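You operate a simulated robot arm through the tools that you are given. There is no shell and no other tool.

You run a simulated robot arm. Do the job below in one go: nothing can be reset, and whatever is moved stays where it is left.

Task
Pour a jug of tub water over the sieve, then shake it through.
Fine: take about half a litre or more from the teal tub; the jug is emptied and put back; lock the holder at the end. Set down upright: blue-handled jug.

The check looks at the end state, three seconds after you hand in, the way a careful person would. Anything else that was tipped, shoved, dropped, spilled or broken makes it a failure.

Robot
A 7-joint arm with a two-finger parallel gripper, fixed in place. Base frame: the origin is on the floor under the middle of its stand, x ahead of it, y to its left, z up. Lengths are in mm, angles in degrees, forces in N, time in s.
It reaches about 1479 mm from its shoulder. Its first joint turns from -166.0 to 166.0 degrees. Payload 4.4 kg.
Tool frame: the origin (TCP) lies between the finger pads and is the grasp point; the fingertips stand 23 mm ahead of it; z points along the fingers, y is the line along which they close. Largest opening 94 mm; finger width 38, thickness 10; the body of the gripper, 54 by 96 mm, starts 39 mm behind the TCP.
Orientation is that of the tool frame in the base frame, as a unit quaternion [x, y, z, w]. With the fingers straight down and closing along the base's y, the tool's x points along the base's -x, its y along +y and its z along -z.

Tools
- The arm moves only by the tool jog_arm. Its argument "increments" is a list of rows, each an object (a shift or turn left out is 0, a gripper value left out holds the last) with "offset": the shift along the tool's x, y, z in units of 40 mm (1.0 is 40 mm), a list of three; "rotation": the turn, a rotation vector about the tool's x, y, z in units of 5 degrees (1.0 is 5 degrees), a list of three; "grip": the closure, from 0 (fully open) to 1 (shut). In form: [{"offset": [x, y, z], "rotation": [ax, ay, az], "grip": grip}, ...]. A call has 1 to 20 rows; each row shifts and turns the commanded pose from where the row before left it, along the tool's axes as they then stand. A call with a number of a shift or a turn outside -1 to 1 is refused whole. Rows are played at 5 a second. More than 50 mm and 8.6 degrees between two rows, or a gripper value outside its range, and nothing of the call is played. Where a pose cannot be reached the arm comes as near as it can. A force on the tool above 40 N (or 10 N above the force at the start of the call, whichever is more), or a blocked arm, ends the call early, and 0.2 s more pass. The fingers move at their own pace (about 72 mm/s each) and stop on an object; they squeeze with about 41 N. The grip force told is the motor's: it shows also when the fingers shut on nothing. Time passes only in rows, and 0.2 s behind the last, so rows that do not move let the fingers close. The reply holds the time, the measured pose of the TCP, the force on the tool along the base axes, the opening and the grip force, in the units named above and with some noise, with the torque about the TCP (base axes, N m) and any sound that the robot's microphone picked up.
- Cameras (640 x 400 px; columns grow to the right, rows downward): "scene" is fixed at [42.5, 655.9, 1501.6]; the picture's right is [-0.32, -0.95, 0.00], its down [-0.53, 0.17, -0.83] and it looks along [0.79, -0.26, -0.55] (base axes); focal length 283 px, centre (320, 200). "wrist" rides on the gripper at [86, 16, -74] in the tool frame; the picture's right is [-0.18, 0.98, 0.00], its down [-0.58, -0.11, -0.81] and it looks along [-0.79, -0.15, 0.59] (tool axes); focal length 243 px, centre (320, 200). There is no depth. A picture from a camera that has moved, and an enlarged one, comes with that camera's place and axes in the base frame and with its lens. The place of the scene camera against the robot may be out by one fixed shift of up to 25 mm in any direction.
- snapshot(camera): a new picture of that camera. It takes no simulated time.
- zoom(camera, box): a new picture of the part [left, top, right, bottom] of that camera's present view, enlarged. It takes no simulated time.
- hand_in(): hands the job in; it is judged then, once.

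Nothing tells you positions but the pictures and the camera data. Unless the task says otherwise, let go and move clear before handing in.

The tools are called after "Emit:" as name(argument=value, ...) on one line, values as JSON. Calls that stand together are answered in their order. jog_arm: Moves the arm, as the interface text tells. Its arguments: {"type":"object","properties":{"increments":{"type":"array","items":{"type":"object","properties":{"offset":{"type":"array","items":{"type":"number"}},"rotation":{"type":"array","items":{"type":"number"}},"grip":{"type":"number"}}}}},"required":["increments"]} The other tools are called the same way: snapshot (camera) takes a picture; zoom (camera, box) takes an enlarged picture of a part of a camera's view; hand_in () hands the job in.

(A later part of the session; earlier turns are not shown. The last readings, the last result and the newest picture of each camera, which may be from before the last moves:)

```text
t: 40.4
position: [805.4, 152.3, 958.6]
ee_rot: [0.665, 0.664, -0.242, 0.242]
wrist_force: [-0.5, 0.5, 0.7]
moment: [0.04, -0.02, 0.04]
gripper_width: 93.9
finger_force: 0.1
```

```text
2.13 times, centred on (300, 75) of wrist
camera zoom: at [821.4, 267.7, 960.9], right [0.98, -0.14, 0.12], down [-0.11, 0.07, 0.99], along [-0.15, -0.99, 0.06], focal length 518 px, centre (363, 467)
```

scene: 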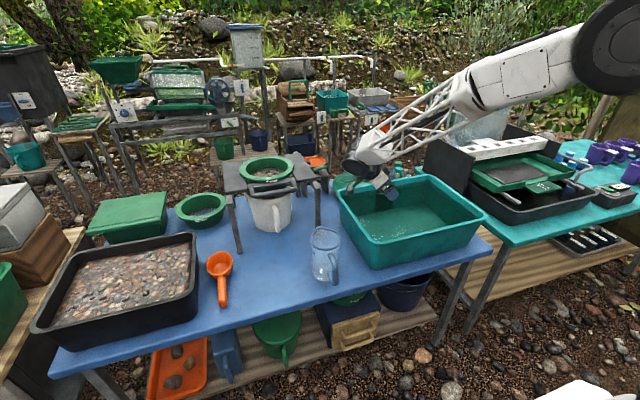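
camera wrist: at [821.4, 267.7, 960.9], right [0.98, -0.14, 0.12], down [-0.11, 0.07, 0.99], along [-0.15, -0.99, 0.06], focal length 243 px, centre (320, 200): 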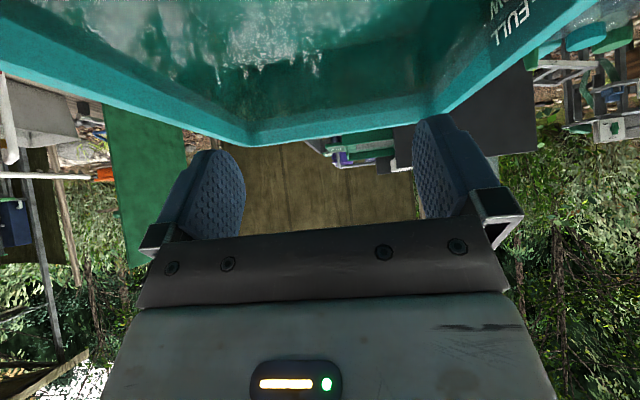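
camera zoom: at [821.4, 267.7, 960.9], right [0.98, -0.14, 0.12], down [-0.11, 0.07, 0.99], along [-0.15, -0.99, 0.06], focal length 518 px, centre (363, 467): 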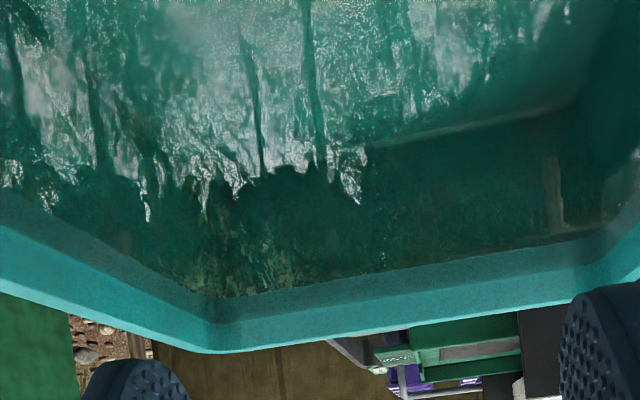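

Water sits at about z≈840 against a rim at 875. Now I'll dry-run the pour pose over the sieve.

Emit:
jog_arm(increments=[{"offset": [-0.643, 0, -0.766]}, {"offset": [-0.643, 0, -0.766]}, {"offset": [-0.643, 0, -0.766]}, {"offset": [-0.643, 0, -0.766]}, {"offset": [-0.643, 0, -0.766]}, {"offset": [-0.643, 0, -0.766]}, {"offset": [0.675, 0.475, -0.665]}, {"offset": [0.675, 0.475, -0.665]}, {"offset": [0.675, 0.475, -0.665]}, {"offset": [0.675, 0.475, -0.665]}, {"offset": [0.675, 0.475, -0.665]}, {"offset": [0.675, 0.475, -0.665]}, {"offset": [0.675, 0.475, -0.665]}, {"offset": [0.675, 0.475, -0.665]}, {"offset": [0.675, 0.475, -0.665]}, {"offset": [0.675, 0.475, -0.665]}])

Emit:
jog_arm(increments=[{"rotation": [0, 1, 0]}, {"rotation": [0, 1, 0]}, {"rotation": [0, 1, 0]}, {"rotation": [0, 1, 0]}, {"rotation": [0, 1, 0]}, {"rotation": [0, 1, 0]}, {"rotation": [0, 1, 0]}, {"rotation": [0, 1, 0]}, {"rotation": [0, 1, 0]}, {"rotation": [0, 1, 0]}, {"rotation": [0, 1, 0]}, {"rotation": [0, 1, 0]}, {"rotation": [0, 1, 0]}, {"rotation": [0, 1, 0]}, {"rotation": [0, 1, 0]}, {"rotation": [0, 1, 0]}, {"rotation": [0, 1, 0]}])

Emit:
snapshot(camera="wrist")

Emit:
snapshot(camera="scene")

```text
t: 43.8
position: [993.1, 529.7, 1228.2]
ee_rot: [0.665, 0.664, -0.241, 0.242]
wrist_force: [-0.2, -0.5, 0.3]
moment: [0.06, 0.0, -0.01]
gripper_width: 93.8
finger_force: 0.1
```

```text
t: 47.4
position: [992.4, 530.0, 1228.1]
ee_rot: [0.653, 0.653, 0.271, -0.271]
wrist_force: [-0.6, 0.7, -0.4]
moment: [-0.01, 0.03, 0.0]
gripper_width: 94.2
finger_force: 0.0
```

```text
taken
camera wrist: at [1009.4, 538.7, 1342.4], right [0.98, -0.13, -0.13], down [-0.11, -0.98, 0.16], along [-0.15, -0.14, -0.98], focal length 243 px, centre (320, 200)
```

wrist: 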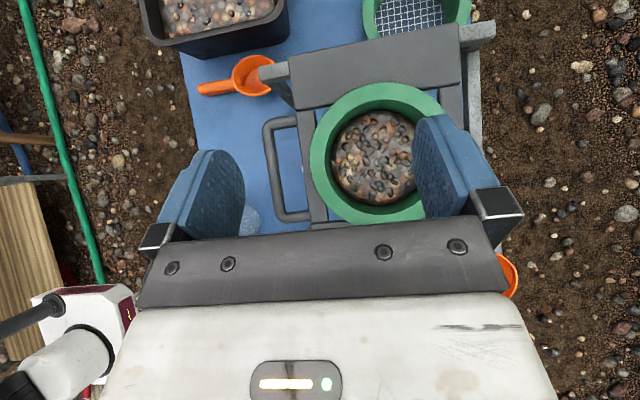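

```text
taken
```

scene: 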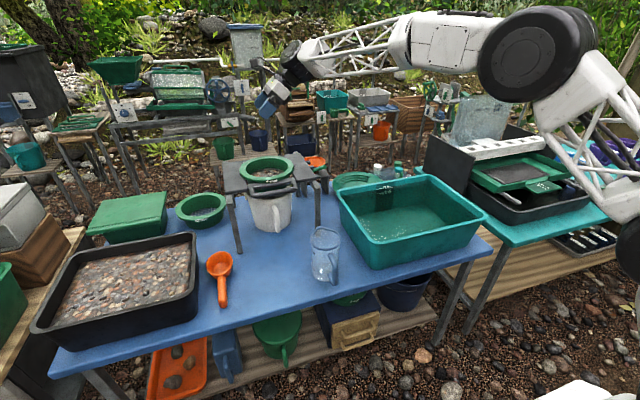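

Those poses work, and this overhead view corrects the sieve to about (1044, 543, 978). Pouring from the tub side (spout toward +y) needs less reach, so I'll dry-run that direction as well.

Emit:
jog_arm(increments=[{"rotation": [0, -1, 0]}, {"rotation": [0, -1, 0]}, {"rotation": [0, -1, 0]}, {"rotation": [0, -1, 0]}, {"rotation": [0, -1, 0]}, {"rotation": [0, -1, 0]}, {"rotation": [0, -1, 0]}, {"rotation": [0, -1, 0]}, {"rotation": [0, -1, 0]}, {"rotation": [0, 0, -1]}, {"rotation": [0, 0, -1]}, {"rotation": [0, 0, -1]}, {"rotation": [0, 0, -1]}, {"rotation": [0, 0, -1]}, {"rotation": [0, 0, -1]}, {"rotation": [0, 0, -1]}, {"rotation": [0, 0, -1]}, {"rotation": [0, 0, -1]}, {"rotation": [0, 0, -1]}])

Emit:
jog_arm(increments=[{"rotation": [0, 0, -1]}, {"rotation": [0, 0, -1]}, {"rotation": [0, 0, -1]}, {"rotation": [0, 0, -1]}, {"rotation": [0, 0, -1]}, {"rotation": [0, 0, -1]}, {"rotation": [0, 0, -1]}, {"rotation": [0, 0, -1]}, {"rotation": [0, 0, -1]}, {"rotation": [0, 0, -1]}, {"rotation": [0, 0, -1]}, {"rotation": [0, 0, -1]}, {"rotation": [0, 0, -1]}, {"rotation": [0, 0, -1]}, {"rotation": [0, 0, -1]}, {"rotation": [0, 0, -1]}])

Emit:
jog_arm(increments=[{"rotation": [0, 0, -1]}, {"rotation": [0, 0, -1]}, {"rotation": [0, 0, -1]}, {"rotation": [0, 0, -1]}, {"rotation": [0, 0, -1]}, {"rotation": [0, 0, -1]}, {"rotation": [0, 0, -1]}, {"rotation": [0, 0, -1]}, {"rotation": [0, 0, -1]}, {"rotation": [0, 0, -1]}])

Emit:
snapshot(camera="wrist")

```text
t: 51.4
position: [993.5, 528.9, 1228.7]
ee_rot: [0.343, 0.939, -0.001, 0.0]
wrist_force: [0.6, 0.1, 0.0]
moment: [0.01, -0.02, 0.02]
gripper_width: 93.9
finger_force: 0.1
```

```text
t: 54.8
position: [993.0, 530.3, 1227.8]
ee_rot: [-0.343, 0.939, 0.0, 0.0]
wrist_force: [0.6, 0.4, -0.7]
moment: [0.0, 0.0, -0.01]
gripper_width: 94.1
finger_force: 0.0
```

```text
t: 57.0
position: [993.8, 529.8, 1227.7]
ee_rot: [0.708, -0.706, 0.0, 0.0]
wrist_force: [0.9, -0.4, 0.0]
moment: [0.04, -0.03, -0.04]
gripper_width: 94.2
finger_force: 0.0
```

```text
taken
camera wrist: at [977.2, 444.3, 1303.1], right [-0.98, 0.18, 0.0], down [0.11, 0.58, 0.81], along [0.15, 0.79, -0.59], focal length 243 px, centre (320, 200)
```

wrist: 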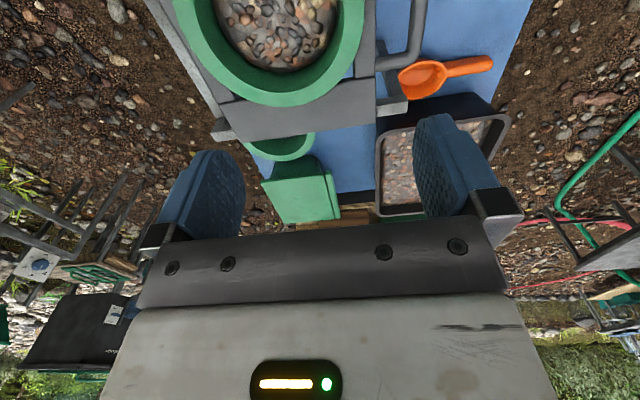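

Now pointing with the pour direction toward +y. I'll tilt to the full pour angle over the sieve.

Emit:
jog_arm(increments=[{"offset": [0, -0.14, 0], "rotation": [0, 1, 0]}, {"offset": [0, -0.14, 0], "rotation": [0, 1, 0]}, {"offset": [0, -0.14, 0], "rotation": [0, 1, 0]}, {"offset": [0, -0.14, 0], "rotation": [0, 1, 0]}, {"offset": [0, -0.14, 0], "rotation": [0, 1, 0]}, {"offset": [0, -0.14, 0], "rotation": [0, 1, 0]}, {"offset": [0, -0.14, 0], "rotation": [0, 1, 0]}, {"offset": [0, -0.14, 0], "rotation": [0, 1, 0]}, {"offset": [0, -0.14, 0], "rotation": [0, 1, 0]}, {"rotation": [0, 1, 0]}, {"rotation": [0, 1, 0]}])

Emit:
snapshot(camera="wrist")

Emit:
snapshot(camera="scene")

```text
t: 59.4
position: [1017.6, 512.3, 1210.6]
ee_rot: [-0.633, 0.634, -0.313, -0.314]
wrist_force: [0.4, -0.2, -0.3]
moment: [-0.03, -0.02, -0.01]
gripper_width: 94.0
finger_force: 0.0
out of reach, approached as far as the arm can: row 9, 10, 11
```

```text
taken
camera wrist: at [1002.2, 520.3, 1323.7], right [-0.98, 0.11, -0.15], down [0.11, 0.99, 0.03], along [0.15, 0.01, -0.99], focal length 243 px, centre (320, 200)
```

wrist: 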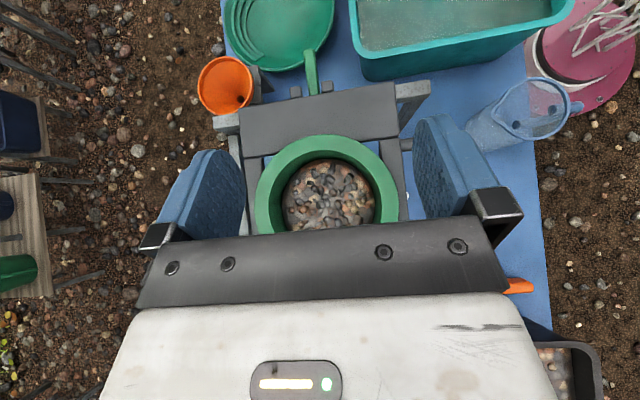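

```text
taken
```

scene: 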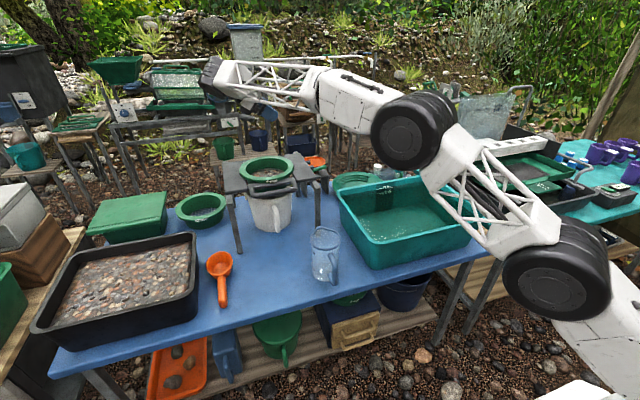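

That direction runs out of reach near full tilt. A slanted pour direction (spout toward +x, −y at −60°) should balance it, so I'll dry-run that.

Emit:
jog_arm(increments=[{"rotation": [0, -1, 0]}, {"rotation": [0, -1, 0]}, {"rotation": [0, -1, 0]}, {"rotation": [0, -1, 0]}, {"rotation": [0, -1, 0]}, {"rotation": [0, -1, 0]}, {"rotation": [0, -1, 0]}, {"rotation": [0, -1, 0]}, {"rotation": [0, -1, 0]}, {"rotation": [0, -1, 0]}, {"rotation": [0, -1, 0]}, {"rotation": [0, 0, 1]}, {"rotation": [0, 0, 1]}, {"rotation": [0, 0, 1]}, {"rotation": [0, 0, 1]}, {"rotation": [0, 0, 1]}, {"rotation": [0, 0, 1]}, {"rotation": [0, 0, 1]}, {"rotation": [0, 0, 1]}, {"rotation": [0, 0, 1]}])

Emit:
jog_arm(increments=[{"rotation": [0, 0, 1]}, {"rotation": [0, 0, 1]}, {"rotation": [0, 0, 1]}, {"rotation": [0, 0, 1]}, {"rotation": [0, 0, 1]}, {"rotation": [0, 0, 1]}, {"rotation": [0, 0, 1]}, {"rotation": [0, 0, 1]}, {"rotation": [0, 0, 1]}, {"rotation": [0, 0, 1]}, {"rotation": [0, 0, 1]}, {"rotation": [0, 0, 1]}, {"rotation": [0, 0, 1]}, {"rotation": [0, 0, 1]}, {"rotation": [0, 0, 1]}, {"rotation": [0, 0, 1]}, {"rotation": [0, 0, 1]}, {"rotation": [0, 0, 1]}, {"rotation": [0, 0, 1]}, {"rotation": [0, 0, 1]}])

Emit:
jog_arm(increments=[{"rotation": [0, 0, 1]}, {"offset": [0.99, 0.03, 0.38]}, {"offset": [0.99, 0.03, 0.38]}, {"offset": [0.99, 0.03, 0.38]}, {"offset": [0.99, 0.03, 0.38]}, {"offset": [0.99, 0.03, 0.38]}, {"rotation": [0, -1, 0]}, {"rotation": [0, -1, 0]}, {"rotation": [0, -1, 0]}, {"rotation": [0, -1, 0]}, {"rotation": [0, -1, 0]}])

Emit:
snapshot(camera="scene")

Emit:
snapshot(camera="wrist")

```text
t: 63.6
position: [1018.7, 512.6, 1209.5]
ee_rot: [-0.382, 0.924, 0.0, 0.0]
wrist_force: [0.0, -0.4, -0.4]
moment: [-0.02, 0.03, -0.01]
gripper_width: 93.9
finger_force: 0.1
```

```text
t: 67.8
position: [1019.0, 514.2, 1210.8]
ee_rot: [0.463, 0.887, 0.0, 0.0]
wrist_force: [-0.3, 0.2, 0.3]
moment: [0.0, 0.0, 0.0]
gripper_width: 94.1
finger_force: 0.1
```

```text
t: 70.2
position: [925.3, 687.3, 1134.5]
ee_rot: [0.488, 0.845, -0.108, 0.188]
wrist_force: [0.7, 0.3, 0.1]
moment: [-0.02, 0.02, 0.02]
gripper_width: 93.9
finger_force: 0.0
```

```text
taken
```

scene: 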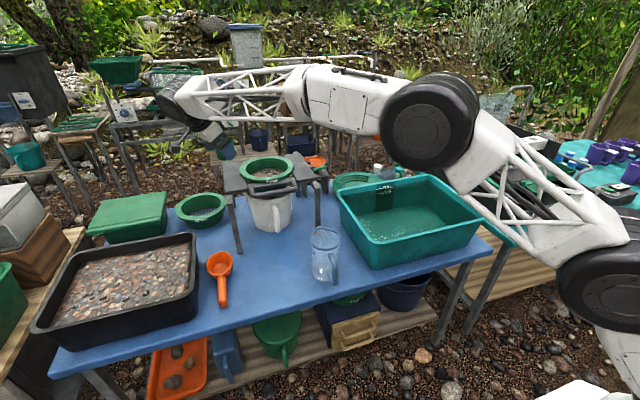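

```text
taken
camera wrist: at [884.5, 791.1, 1165.2], right [0.93, 0.35, 0.08], down [0.0, -0.21, 0.98], along [0.35, -0.91, -0.2], focal length 243 px, centre (320, 200)
```

wrist: 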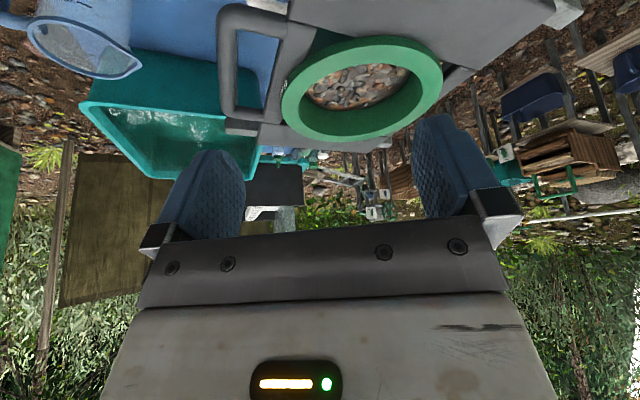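

This low-tilt pose works. Now the full-tilt end of the same pour direction.

Emit:
jog_arm(increments=[{"offset": [-0.9, 0.155, -0.02]}, {"offset": [-0.9, 0.155, -0.02]}, {"offset": [-0.9, 0.155, -0.02]}, {"offset": [-0.9, 0.155, -0.02]}, {"offset": [-0.9, 0.155, -0.02]}, {"rotation": [0, 1, 0]}, {"rotation": [0, 1, 0]}, {"rotation": [0, 1, 0]}, {"rotation": [0, 1, 0]}, {"rotation": [0, 1, 0]}, {"rotation": [0, 1, 0]}, {"rotation": [0, 1, 0]}, {"rotation": [0, 1, 0]}, {"rotation": [0, 1, 0]}, {"rotation": [0, 1, 0]}, {"rotation": [0, 1, 0]}, {"rotation": [0, 1, 0]}, {"rotation": [0, 1, 0]}, {"rotation": [0, 1, 0]}])

Emit:
snapshot(camera="scene")

Emit:
snapshot(camera="wrist")

```text
t: 74.2
position: [1033.6, 562.2, 1212.9]
ee_rot: [0.462, 0.8, 0.191, -0.332]
wrist_force: [-0.6, -0.5, 0.0]
moment: [-0.01, 0.02, 0.06]
gripper_width: 94.0
finger_force: 0.0
```

```text
taken
```

scene: 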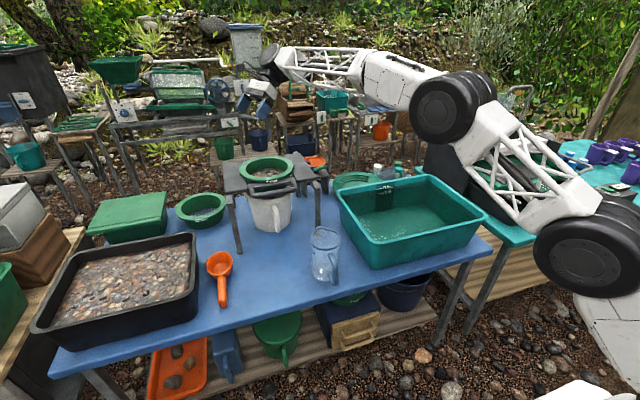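

```text
taken
camera wrist: at [1043.4, 578.9, 1327.0], right [0.92, 0.38, -0.13], down [0.4, -0.9, 0.16], along [-0.06, -0.2, -0.98], focal length 243 px, centre (320, 200)
```

wrist: 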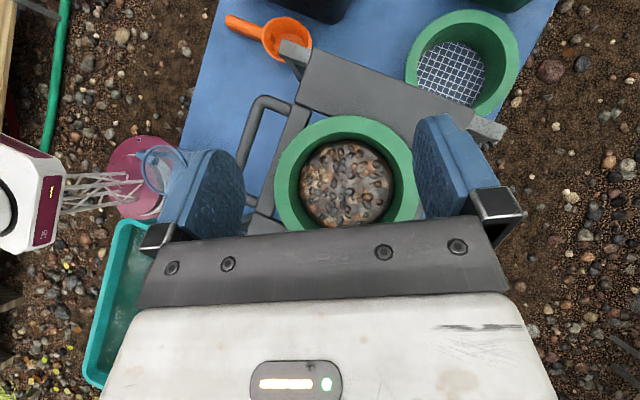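

Both ends of this pour direction (−60°) are reachable, and the sieve centre is confirmed at about (1047, 545, 976). Now I'll go to the front of the jug for the handle grasp.

Emit:
jog_arm(increments=[{"rotation": [0, -1, 0]}, {"rotation": [0, -1, 0]}, {"rotation": [0, -1, 0]}, {"rotation": [0, -1, 0]}, {"rotation": [0, -1, 0]}, {"rotation": [0, -1, 0]}, {"rotation": [0, -1, 0]}, {"rotation": [0, -1, 0]}, {"rotation": [0, -1, 0]}, {"rotation": [0, 0, -1]}, {"rotation": [0, 0, -1]}, {"rotation": [0, 0, -1]}, {"rotation": [0, 0, -1]}, {"rotation": [0, 0, -1]}, {"rotation": [0, 0, -1]}, {"rotation": [0, 0, -1]}, {"rotation": [0, 0, -1]}, {"rotation": [0, 0, -1]}, {"rotation": [0, 0, -1]}, {"rotation": [0, 0, -1]}])

Emit:
jog_arm(increments=[{"rotation": [0, 0, -1]}, {"offset": [0.952, -0.26, 0.3]}, {"offset": [0.952, -0.26, 0.3]}, {"offset": [0.952, -0.26, 0.3]}, {"offset": [0.952, -0.26, 0.3]}, {"offset": [0.952, -0.26, 0.3]}, {"offset": [0.952, -0.26, 0.3]}, {"offset": [0.952, -0.26, 0.3]}, {"offset": [0.952, -0.26, 0.3]}, {"offset": [0.952, -0.26, 0.3]}, {"offset": [0.952, -0.26, 0.3]}, {"offset": [0.952, -0.26, 0.3]}, {"offset": [0.952, -0.26, 0.3]}, {"offset": [0.952, -0.26, 0.3]}, {"offset": [0.952, -0.26, 0.3]}])

Emit:
jog_arm(increments=[{"rotation": [0, -1, 0]}, {"rotation": [0, -1, 0]}, {"rotation": [0, -1, 0]}, {"rotation": [0, -1, 0]}, {"rotation": [0, -1, 0]}, {"rotation": [0, -1, 0]}, {"rotation": [0, -1, 0]}, {"rotation": [0, -1, 0]}, {"rotation": [0, -1, 0]}, {"rotation": [0, -1, 0]}, {"rotation": [0, -1, 0]}, {"rotation": [0, -1, 0]}, {"rotation": [0, -1, 0]}, {"rotation": [0, -1, 0]}])

Emit:
snapshot(camera="scene")

Emit:
snapshot(camera="wrist")

```text
t: 78.4
position: [1034.0, 562.7, 1213.2]
ee_rot: [0.043, 0.999, 0.0, 0.0]
wrist_force: [0.5, -0.2, 0.4]
moment: [0.01, -0.01, 0.03]
gripper_width: 94.2
finger_force: 0.1
```

```text
t: 81.6
position: [497.9, 418.4, 1046.9]
ee_rot: [0.001, 1.0, 0.0, 0.0]
wrist_force: [0.3, 0.0, 0.0]
moment: [-0.03, 0.0, -0.01]
gripper_width: 94.1
finger_force: 0.0
```

```text
t: 84.6
position: [499.5, 418.2, 1045.1]
ee_rot: [0.001, 0.819, -0.001, 0.574]
wrist_force: [0.1, 0.4, 0.0]
moment: [-0.06, 0.02, -0.01]
gripper_width: 94.1
finger_force: 0.1
```

```text
taken
```

scene: 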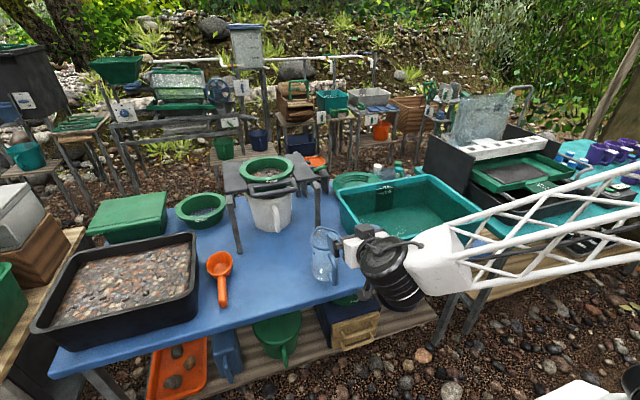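

```text
taken
camera wrist: at [400.4, 435.2, 990.5], right [0.06, 0.98, 0.17], down [-0.56, -0.11, 0.82], along [0.83, -0.15, 0.54], focal length 243 px, centre (320, 200)
```

wrist: 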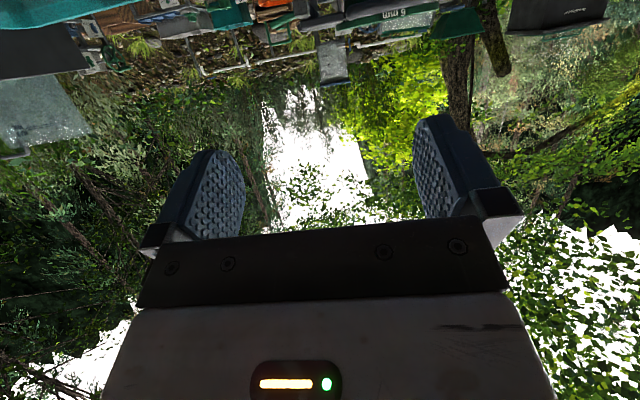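

At z 1045 in front of the jug with the grasp orientation reached. I'll lower to the pre-grasp point, 100 mm back from the handle.

Emit:
jog_arm(increments=[{"offset": [0.95, -0.01, 0.4]}, {"offset": [0.95, -0.01, 0.4]}, {"offset": [0.95, -0.01, 0.4]}, {"offset": [0.95, -0.01, 0.4]}, {"offset": [0.95, 0, 0.4]}])

Emit:
snapshot(camera="scene")

Emit:
zoom(camera="scene", box=[280, 200, 440, 320])

Emit:
snapshot(camera="wrist")

```text
t: 85.8
position: [507.7, 418.1, 837.4]
ee_rot: [0.001, 0.818, -0.001, 0.575]
wrist_force: [-0.3, 0.0, 0.6]
moment: [0.01, 0.03, 0.02]
gripper_width: 93.9
finger_force: 0.0
```

```text
taken
```

scene: 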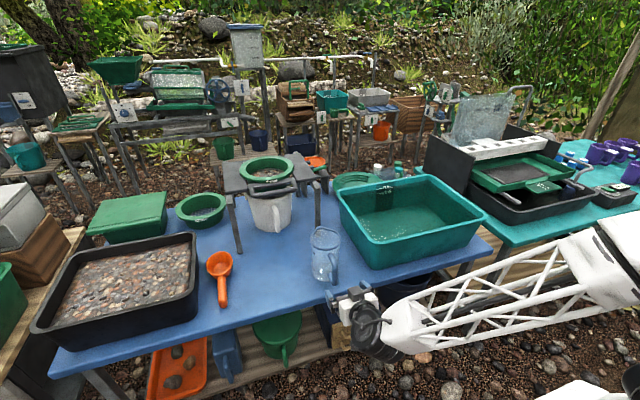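

```text
3.33 times, centred on (360, 260) of scene
camera zoom: at [42.5, 655.9, 1501.6], right [-0.32, -0.95, 0.0], down [-0.53, 0.17, -0.83], along [0.79, -0.26, -0.55], focal length 942 px, centre (187, 0)
```

zoom: 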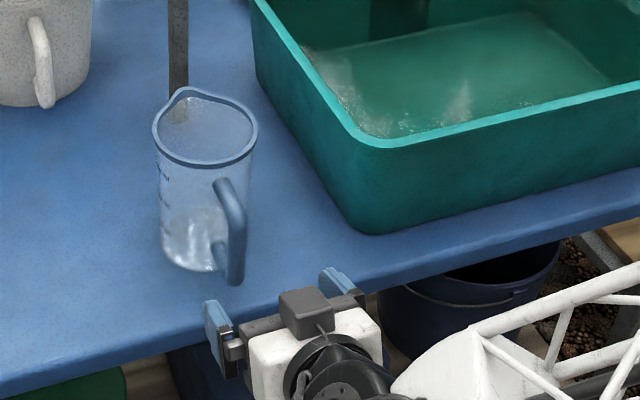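

```text
taken
camera wrist: at [407.0, 435.6, 782.1], right [0.06, 0.98, 0.17], down [-0.56, -0.11, 0.82], along [0.83, -0.15, 0.54], focal length 243 px, centre (320, 200)
```

wrist: 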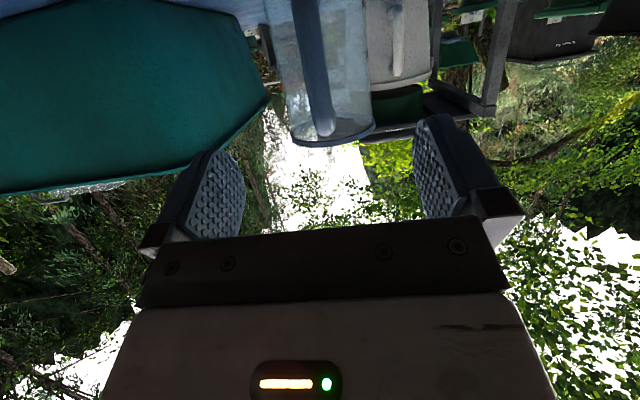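

The handle sits centred between the open fingers (y≈416). I'll advance along the approach direction until the bar is between the pads, then look.

Emit:
jog_arm(increments=[{"offset": [0.01, -0.02, 0.45]}, {"offset": [0.01, -0.02, 0.45]}, {"offset": [0, -0.01, 0.45]}, {"offset": [0, 0, 0.45]}, {"offset": [0, 0, 0.45]}, {"offset": [0, 0, 0.45]}])

Emit:
zoom(camera="scene", box=[290, 215, 390, 305])

Emit:
snapshot(camera="wrist")

```text
t: 87.2
position: [609.9, 414.7, 802.2]
ee_rot: [0.001, 0.819, -0.001, 0.574]
wrist_force: [-0.1, -1.0, -0.1]
moment: [0.02, 0.0, 0.0]
gripper_width: 94.1
finger_force: 0.1
```

```text
4.44 times, centred on (340, 260) of scene
camera zoom: at [42.5, 655.9, 1501.6], right [-0.32, -0.95, 0.0], down [-0.53, 0.17, -0.83], along [0.79, -0.26, -0.55], focal length 1256 px, centre (231, -67)
```

zoom: 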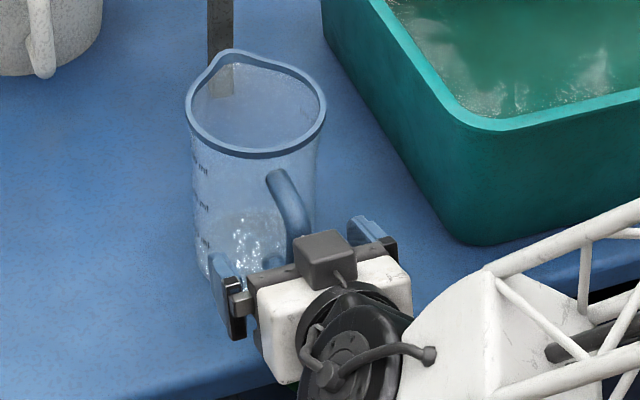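

```text
taken
camera wrist: at [510.2, 432.4, 745.7], right [0.06, 0.98, 0.17], down [-0.56, -0.11, 0.82], along [0.83, -0.15, 0.54], focal length 243 px, centre (320, 200)
```

wrist: 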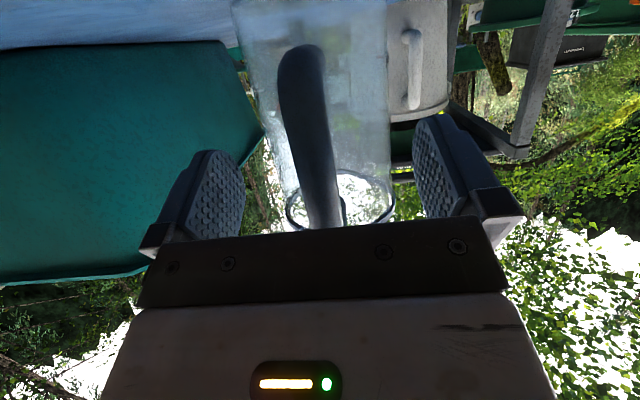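

The handle bar passes right through the grasp point between the pads. Closing the gripper on it.

Emit:
jog_arm(increments=[{"grip": 1}, {"grip": 1}, {"grip": 1}, {"grip": 1}, {"grip": 1}, {"grip": 1}])

Emit:
snapshot(camera="wrist")

Emit:
zoom(camera="scene", box=[290, 215, 390, 305])

```text
t: 88.6
position: [610.0, 415.7, 800.5]
ee_rot: [0.0, 0.819, 0.0, 0.574]
wrist_force: [0.7, 0.3, 0.3]
moment: [-0.02, -0.02, 0.01]
gripper_width: 16.8
finger_force: 40.9
```

```text
taken
camera wrist: at [510.1, 432.5, 745.7], right [0.06, 0.98, 0.17], down [-0.56, -0.11, 0.82], along [0.83, -0.15, 0.54], focal length 243 px, centre (320, 200)
```

wrist: 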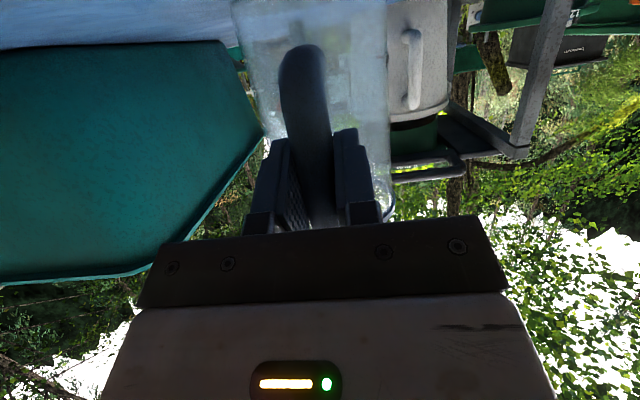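

```text
4.44 times, centred on (340, 260) of scene
camera zoom: at [42.5, 655.9, 1501.6], right [-0.32, -0.95, 0.0], down [-0.53, 0.17, -0.83], along [0.79, -0.26, -0.55], focal length 1256 px, centre (231, -67)
```

zoom: 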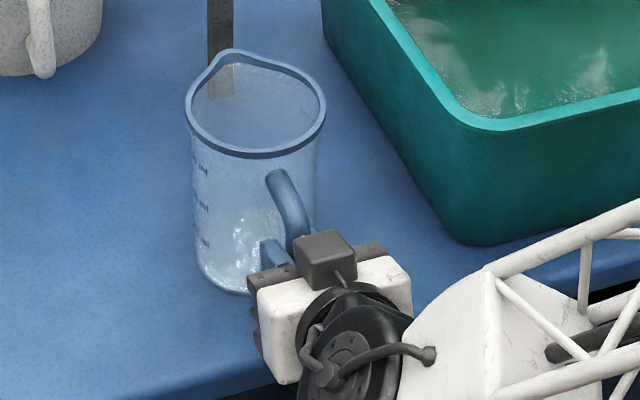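

Gripped at 16.8 mm with 41 N; home grasp pose is (610, 415.7, 800.5) at 20° pitch. I'll lift slightly and check it holds level.

Emit:
jog_arm(increments=[{"offset": [-0.235, 0, -0.0855]}, {"offset": [-0.235, 0, -0.0855]}, {"offset": [-0.47, 0, -0.171]}, {"offset": [-0.47, 0, -0.171]}])

Emit:
snapshot(camera="wrist")

Emit:
zoom(camera="scene", box=[290, 195, 390, 285])

```text
t: 89.6
position: [610.6, 416.0, 860.4]
ee_rot: [-0.001, 0.819, 0.0, 0.573]
wrist_force: [0.0, -0.6, -1.8]
moment: [0.02, 0.04, -0.02]
gripper_width: 17.0
finger_force: 41.0
```

```text
taken
camera wrist: at [511.2, 432.5, 805.2], right [0.06, 0.98, 0.17], down [-0.56, -0.11, 0.82], along [0.83, -0.15, 0.54], focal length 243 px, centre (320, 200)
```

wrist: 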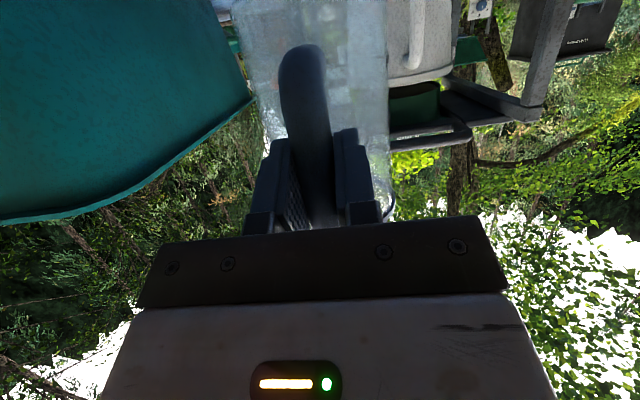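

```text
4.44 times, centred on (340, 240) of scene
camera zoom: at [42.5, 655.9, 1501.6], right [-0.32, -0.95, 0.0], down [-0.53, 0.17, -0.83], along [0.79, -0.26, -0.55], focal length 1256 px, centre (231, 22)
```

zoom: 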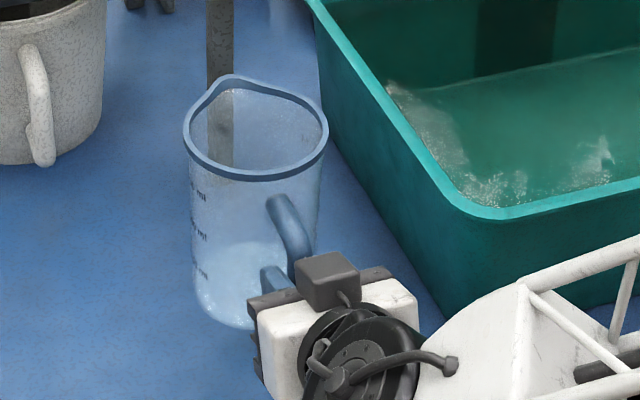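

The jug hangs level and weighs about 0.18 kg empty. I'll raise it above the tub rim and turn it to the −60° direction.

Emit:
jog_arm(increments=[{"offset": [-0.94, 0, -0.342]}, {"offset": [-0.94, 0, -0.342]}, {"offset": [-0.94, 0, -0.342]}, {"offset": [-0.94, 0, -0.342]}, {"offset": [-0.94, 0, -0.342]}, {"rotation": [0.94, 0, 0.342]}, {"rotation": [0.94, 0, 0.342]}, {"rotation": [0.94, 0, 0.342]}, {"rotation": [0.94, 0, 0.342]}, {"rotation": [0.94, 0, 0.342]}, {"rotation": [0.94, 0, 0.342]}, {"rotation": [0.94, 0, 0.342]}, {"rotation": [0.94, 0, 0.342]}, {"rotation": [0.94, 0, 0.342]}, {"rotation": [0.94, 0, 0.342]}, {"rotation": [0.94, 0, 0.342]}, {"rotation": [0.94, 0, 0.342]}])

Emit:
snapshot(camera="scene")

Emit:
snapshot(camera="wrist")

```text
t: 93.2
position: [610.6, 414.7, 1061.4]
ee_rot: [0.411, 0.709, -0.287, 0.496]
wrist_force: [-0.4, -0.1, -0.7]
moment: [0.06, 0.01, -0.02]
gripper_width: 17.1
finger_force: 41.2
```

```text
taken
```

scene: 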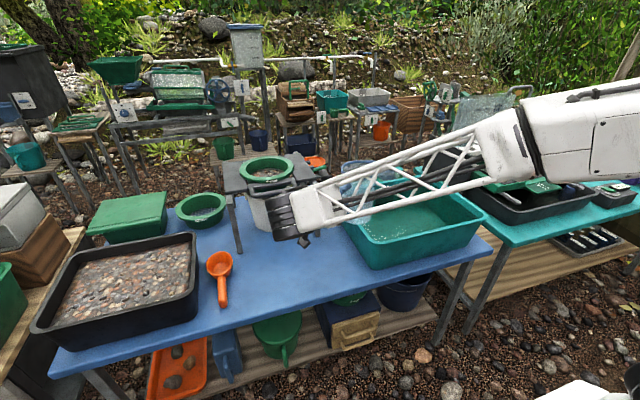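

```text
taken
camera wrist: at [575.1, 509.4, 1005.9], right [0.88, 0.44, 0.17], down [-0.37, 0.43, 0.82], along [0.28, -0.79, 0.54], focal length 243 px, centre (320, 200)
```

wrist: 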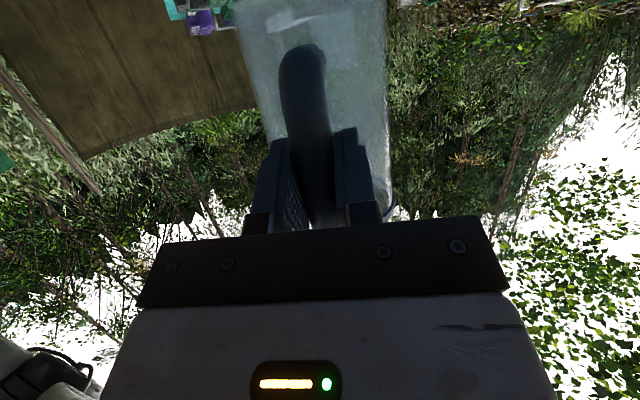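

Jug turned safely. Moving it over the tub and tilting it mouth-forward to 75° above the water.

Emit:
jog_arm(increments=[{"offset": [-0.347, 0.008, 0.953]}, {"offset": [-0.347, 0.008, 0.953]}, {"offset": [-0.347, 0.008, 0.953]}, {"offset": [-0.347, 0.008, 0.953]}, {"offset": [-0.347, 0.008, 0.953]}, {"offset": [-0.347, 0.008, 0.953]}, {"offset": [-0.347, 0.008, 0.953]}, {"offset": [-0.347, 0.008, 0.953]}])

Emit:
jog_arm(increments=[{"rotation": [0, 1, 0]}, {"rotation": [0, 1, 0]}, {"rotation": [0, 1, 0]}, {"rotation": [0, 1, 0]}, {"rotation": [0, 1, 0]}, {"rotation": [0, 1, 0]}, {"rotation": [0, 1, 0]}, {"rotation": [0, 1, 0]}, {"rotation": [0, 1, 0]}, {"rotation": [0, 1, 0]}, {"rotation": [0, 1, 0]}, {"rotation": [0, 1, 0]}, {"rotation": [0, 1, 0]}, {"rotation": [0, 1, 0]}, {"rotation": [0, 1, 0]}])

Emit:
snapshot(camera="scene")

Emit:
snapshot(camera="wrist")

```text
t: 95.0
position: [776.7, 133.2, 1065.0]
ee_rot: [0.41, 0.709, -0.287, 0.497]
wrist_force: [-0.2, 0.2, -0.9]
moment: [0.1, 0.05, -0.01]
gripper_width: 17.0
finger_force: 41.2
```

```text
t: 98.2
position: [775.2, 134.9, 1062.4]
ee_rot: [0.499, 0.865, 0.022, -0.039]
wrist_force: [-0.1, -0.5, -2.0]
moment: [0.01, 0.02, 0.0]
gripper_width: 17.0
finger_force: 41.2
```

```text
taken
```

scene: 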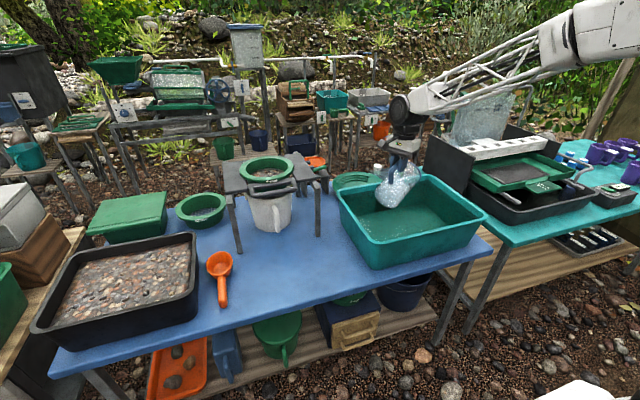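

```text
taken
camera wrist: at [748.5, 211.8, 1144.5], right [0.94, 0.33, -0.02], down [0.23, -0.62, 0.75], along [0.24, -0.71, -0.66], focal length 243 px, centre (320, 200)
```

wrist: 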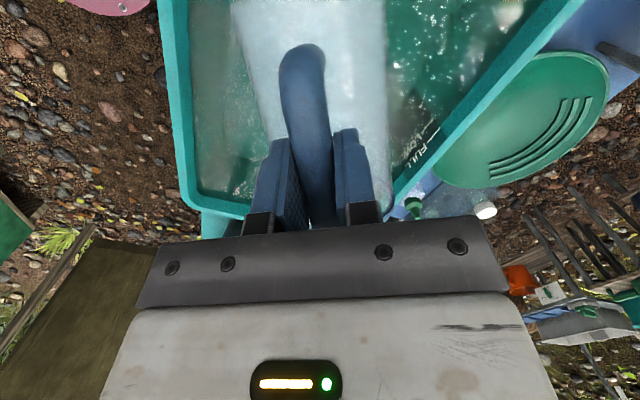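

The jug is tilted over the middle of the tub. Lowering it into the water in small steps.

Emit:
jog_arm(increments=[{"offset": [-0.0435, 0, 0.498]}, {"offset": [-0.0435, 0, 0.498]}, {"offset": [-0.0435, 0, 0.498]}, {"offset": [-0.0435, 0, 0.498]}, {"offset": [-0.0435, 0, 0.498]}, {"offset": [-0.0435, 0, 0.498]}])

Emit:
snapshot(camera="scene")

Emit:
zoom(camera="scene", box=[330, 140, 490, 260])

Emit:
snapshot(camera="wrist")

```text
t: 99.6
position: [775.4, 137.1, 940.8]
ee_rot: [0.5, 0.865, 0.021, -0.038]
wrist_force: [0.3, 0.2, -1.3]
moment: [0.01, 0.0, -0.05]
gripper_width: 16.9
finger_force: 41.2
```

```text
taken
```

scene: 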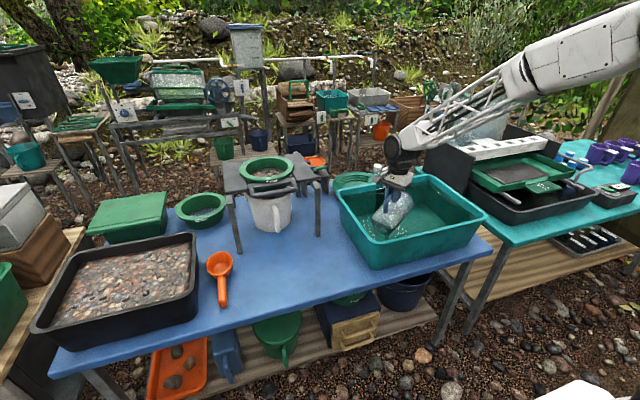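

```text
3.33 times, centred on (410, 200) of scene
camera zoom: at [42.5, 655.9, 1501.6], right [-0.32, -0.95, 0.0], down [-0.53, 0.17, -0.83], along [0.79, -0.26, -0.55], focal length 942 px, centre (20, 200)
```

zoom: 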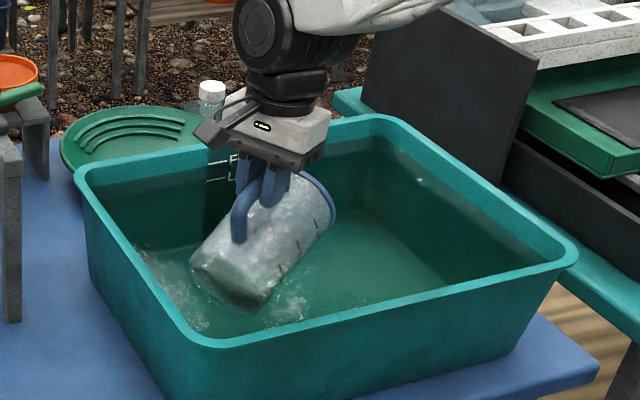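

```text
taken
camera wrist: at [748.5, 213.9, 1023.5], right [0.94, 0.33, -0.02], down [0.23, -0.62, 0.75], along [0.24, -0.71, -0.66], focal length 243 px, centre (320, 200)
```

wrist: 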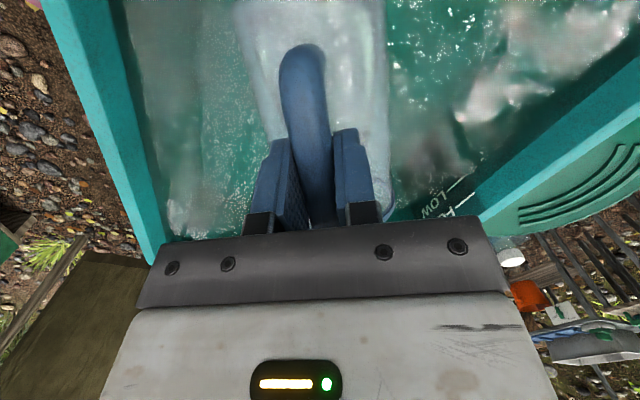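

No contact yet and force is steady. Continuing down about 40 mm, watching the force.

Emit:
jog_arm(increments=[{"offset": [-0.022, 0, 0.249]}, {"offset": [-0.022, 0, 0.249]}, {"offset": [-0.022, 0, 0.249]}, {"offset": [-0.022, 0, 0.249]}])

Emit:
zoom(camera="scene", box=[330, 140, 490, 260])

Emit:
snapshot(camera="wrist")

```text
t: 100.6
position: [775.6, 133.7, 901.9]
ee_rot: [0.499, 0.865, 0.021, -0.038]
wrist_force: [-0.2, -0.5, -1.3]
moment: [0.02, 0.0, -0.01]
gripper_width: 16.8
finger_force: 40.6
```

```text
3.33 times, centred on (410, 200) of scene
camera zoom: at [42.5, 655.9, 1501.6], right [-0.32, -0.95, 0.0], down [-0.53, 0.17, -0.83], along [0.79, -0.26, -0.55], focal length 942 px, centre (20, 200)
```

zoom: 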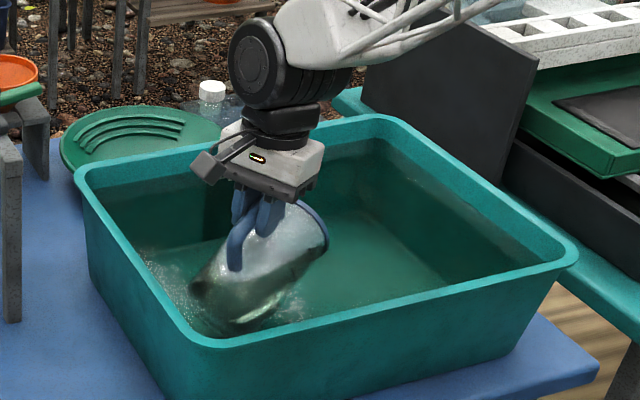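

```text
taken
camera wrist: at [749.7, 212.8, 984.3], right [0.94, 0.33, -0.02], down [0.23, -0.62, 0.75], along [0.24, -0.71, -0.66], focal length 243 px, centre (320, 200)
```

wrist: 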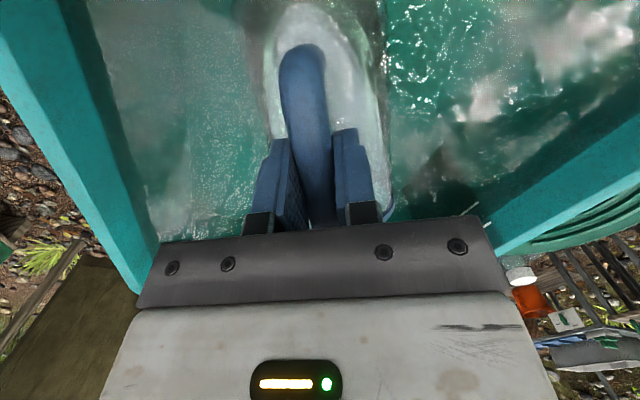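

The jug is now partly submerged and filling. I'll rotate it back toward upright under water (to about 55°), keeping off the floor.

Emit:
jog_arm(increments=[{"rotation": [0, -0.8, 0]}, {"rotation": [0, -0.8, 0]}, {"rotation": [0, -0.8, 0]}, {"rotation": [0, -0.8, 0]}, {"rotation": [0, -0.8, 0]}, {"offset": [0.065, 0, 0.2415]}])

Emit:
zoom(camera="scene", box=[330, 140, 490, 260])

Emit:
snapshot(camera="wrist")

```text
t: 102.0
position: [774.9, 133.7, 893.4]
ee_rot: [0.495, 0.859, -0.065, 0.113]
wrist_force: [-0.7, 0.5, -1.6]
moment: [0.03, -0.01, 0.01]
gripper_width: 16.9
finger_force: 40.9
```

```text
3.33 times, centred on (410, 200) of scene
camera zoom: at [42.5, 655.9, 1501.6], right [-0.32, -0.95, 0.0], down [-0.53, 0.17, -0.83], along [0.79, -0.26, -0.55], focal length 942 px, centre (20, 200)
```

zoom: 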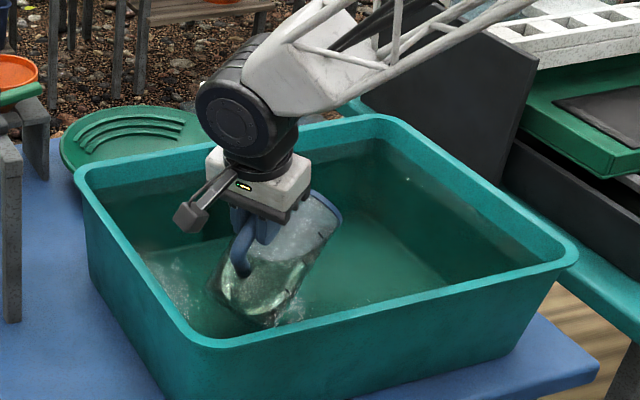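

```text
taken
camera wrist: at [736.6, 232.0, 942.5], right [0.94, 0.34, 0.05], down [0.08, -0.36, 0.93], along [0.33, -0.87, -0.37], focal length 243 px, centre (320, 200)
```

wrist: 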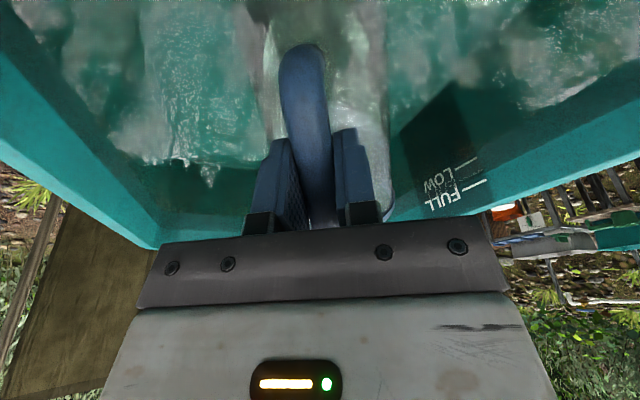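

I'll check closely where the lip is relative to the water surface.

Emit:
zoom(camera="scene", box=[370, 175, 430, 230])

Emit:
zoom(camera="wrist", box=[230, 0, 420, 230])

Emit:
zoom(camera="wrist", box=[400, 100, 560, 230])

```text
7.27 times, centred on (400, 202) of scene
camera zoom: at [42.5, 655.9, 1501.6], right [-0.32, -0.95, 0.0], down [-0.53, 0.17, -0.83], along [0.79, -0.26, -0.55], focal length 2055 px, centre (-262, 182)
```

zoom: 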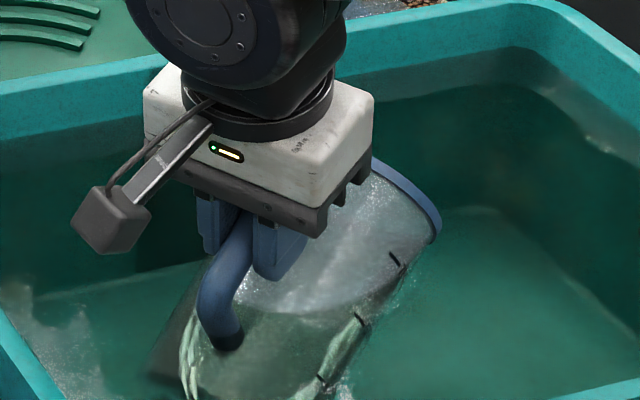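

```text
1.74 times, centred on (325, 115) of wrist
camera zoom: at [736.6, 232.0, 942.5], right [0.94, 0.34, 0.05], down [0.08, -0.36, 0.93], along [0.33, -0.87, -0.37], focal length 422 px, centre (311, 348)
```

zoom: 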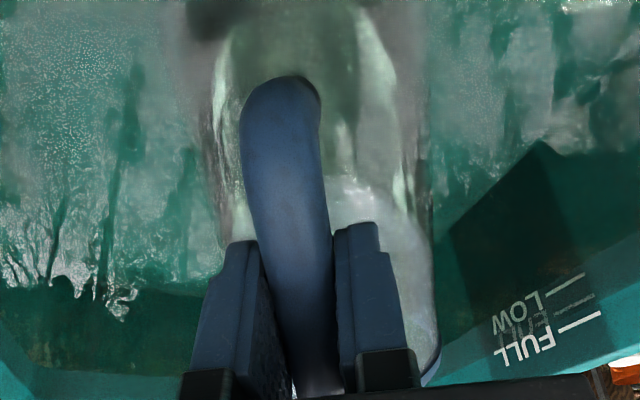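

```text
3.08 times, centred on (480, 165) of wrist
camera zoom: at [736.6, 232.0, 942.5], right [0.94, 0.34, 0.05], down [0.08, -0.36, 0.93], along [0.33, -0.87, -0.37], focal length 746 px, centre (-172, 308)
```

zoom: 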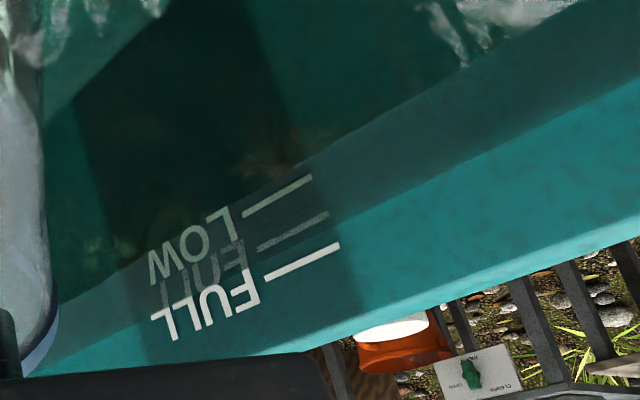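

The FULL mark's reflection puts the water surface at z≈845, so the lip is well under now. I'll rotate up further to about 42° tilt, staying just clear of the tub floor.

Emit:
jog_arm(increments=[{"rotation": [0, -0.65, 0]}, {"rotation": [0, -0.65, 0]}, {"rotation": [0, -0.65, 0]}, {"rotation": [0, -0.65, 0]}, {"offset": [0.07, 0, 0.13]}, {"offset": [0, 0, 0]}])

Emit:
zoom(camera="scene", box=[370, 175, 430, 230])

Emit:
zoom(camera="wrist", box=[200, 0, 440, 230])

```text
t: 103.4
position: [775.6, 133.4, 885.5]
ee_rot: [0.485, 0.84, -0.121, 0.21]
wrist_force: [-1.0, -0.5, -0.7]
moment: [0.05, -0.01, 0.04]
gripper_width: 17.1
finger_force: 41.1
```

```text
7.27 times, centred on (400, 202) of scene
camera zoom: at [42.5, 655.9, 1501.6], right [-0.32, -0.95, 0.0], down [-0.53, 0.17, -0.83], along [0.79, -0.26, -0.55], focal length 2055 px, centre (-262, 182)
```

zoom: 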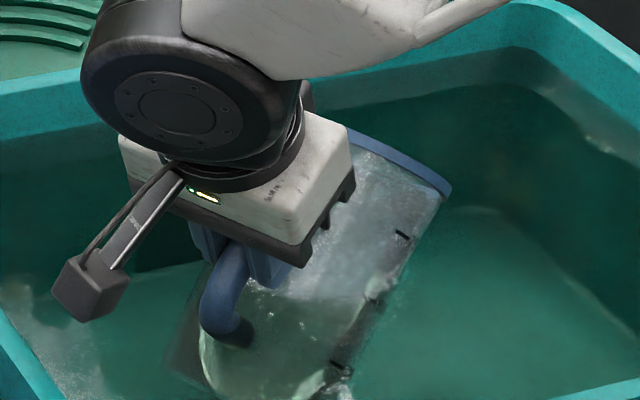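

```text
1.74 times, centred on (320, 115) of wrist
camera zoom: at [734.4, 239.4, 911.3], right [0.93, 0.35, 0.09], down [-0.03, -0.17, 0.98], along [0.36, -0.92, -0.15], focal length 422 px, centre (320, 348)
```

zoom: 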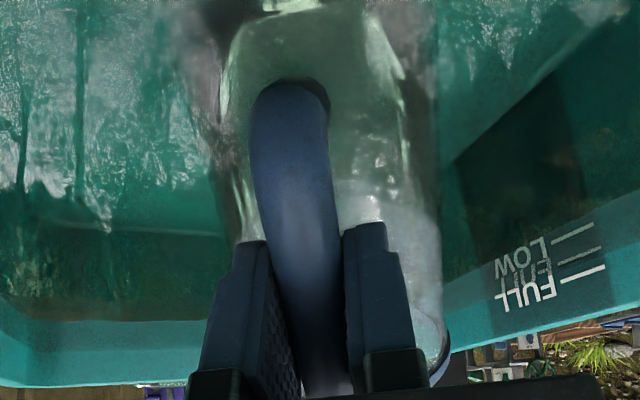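

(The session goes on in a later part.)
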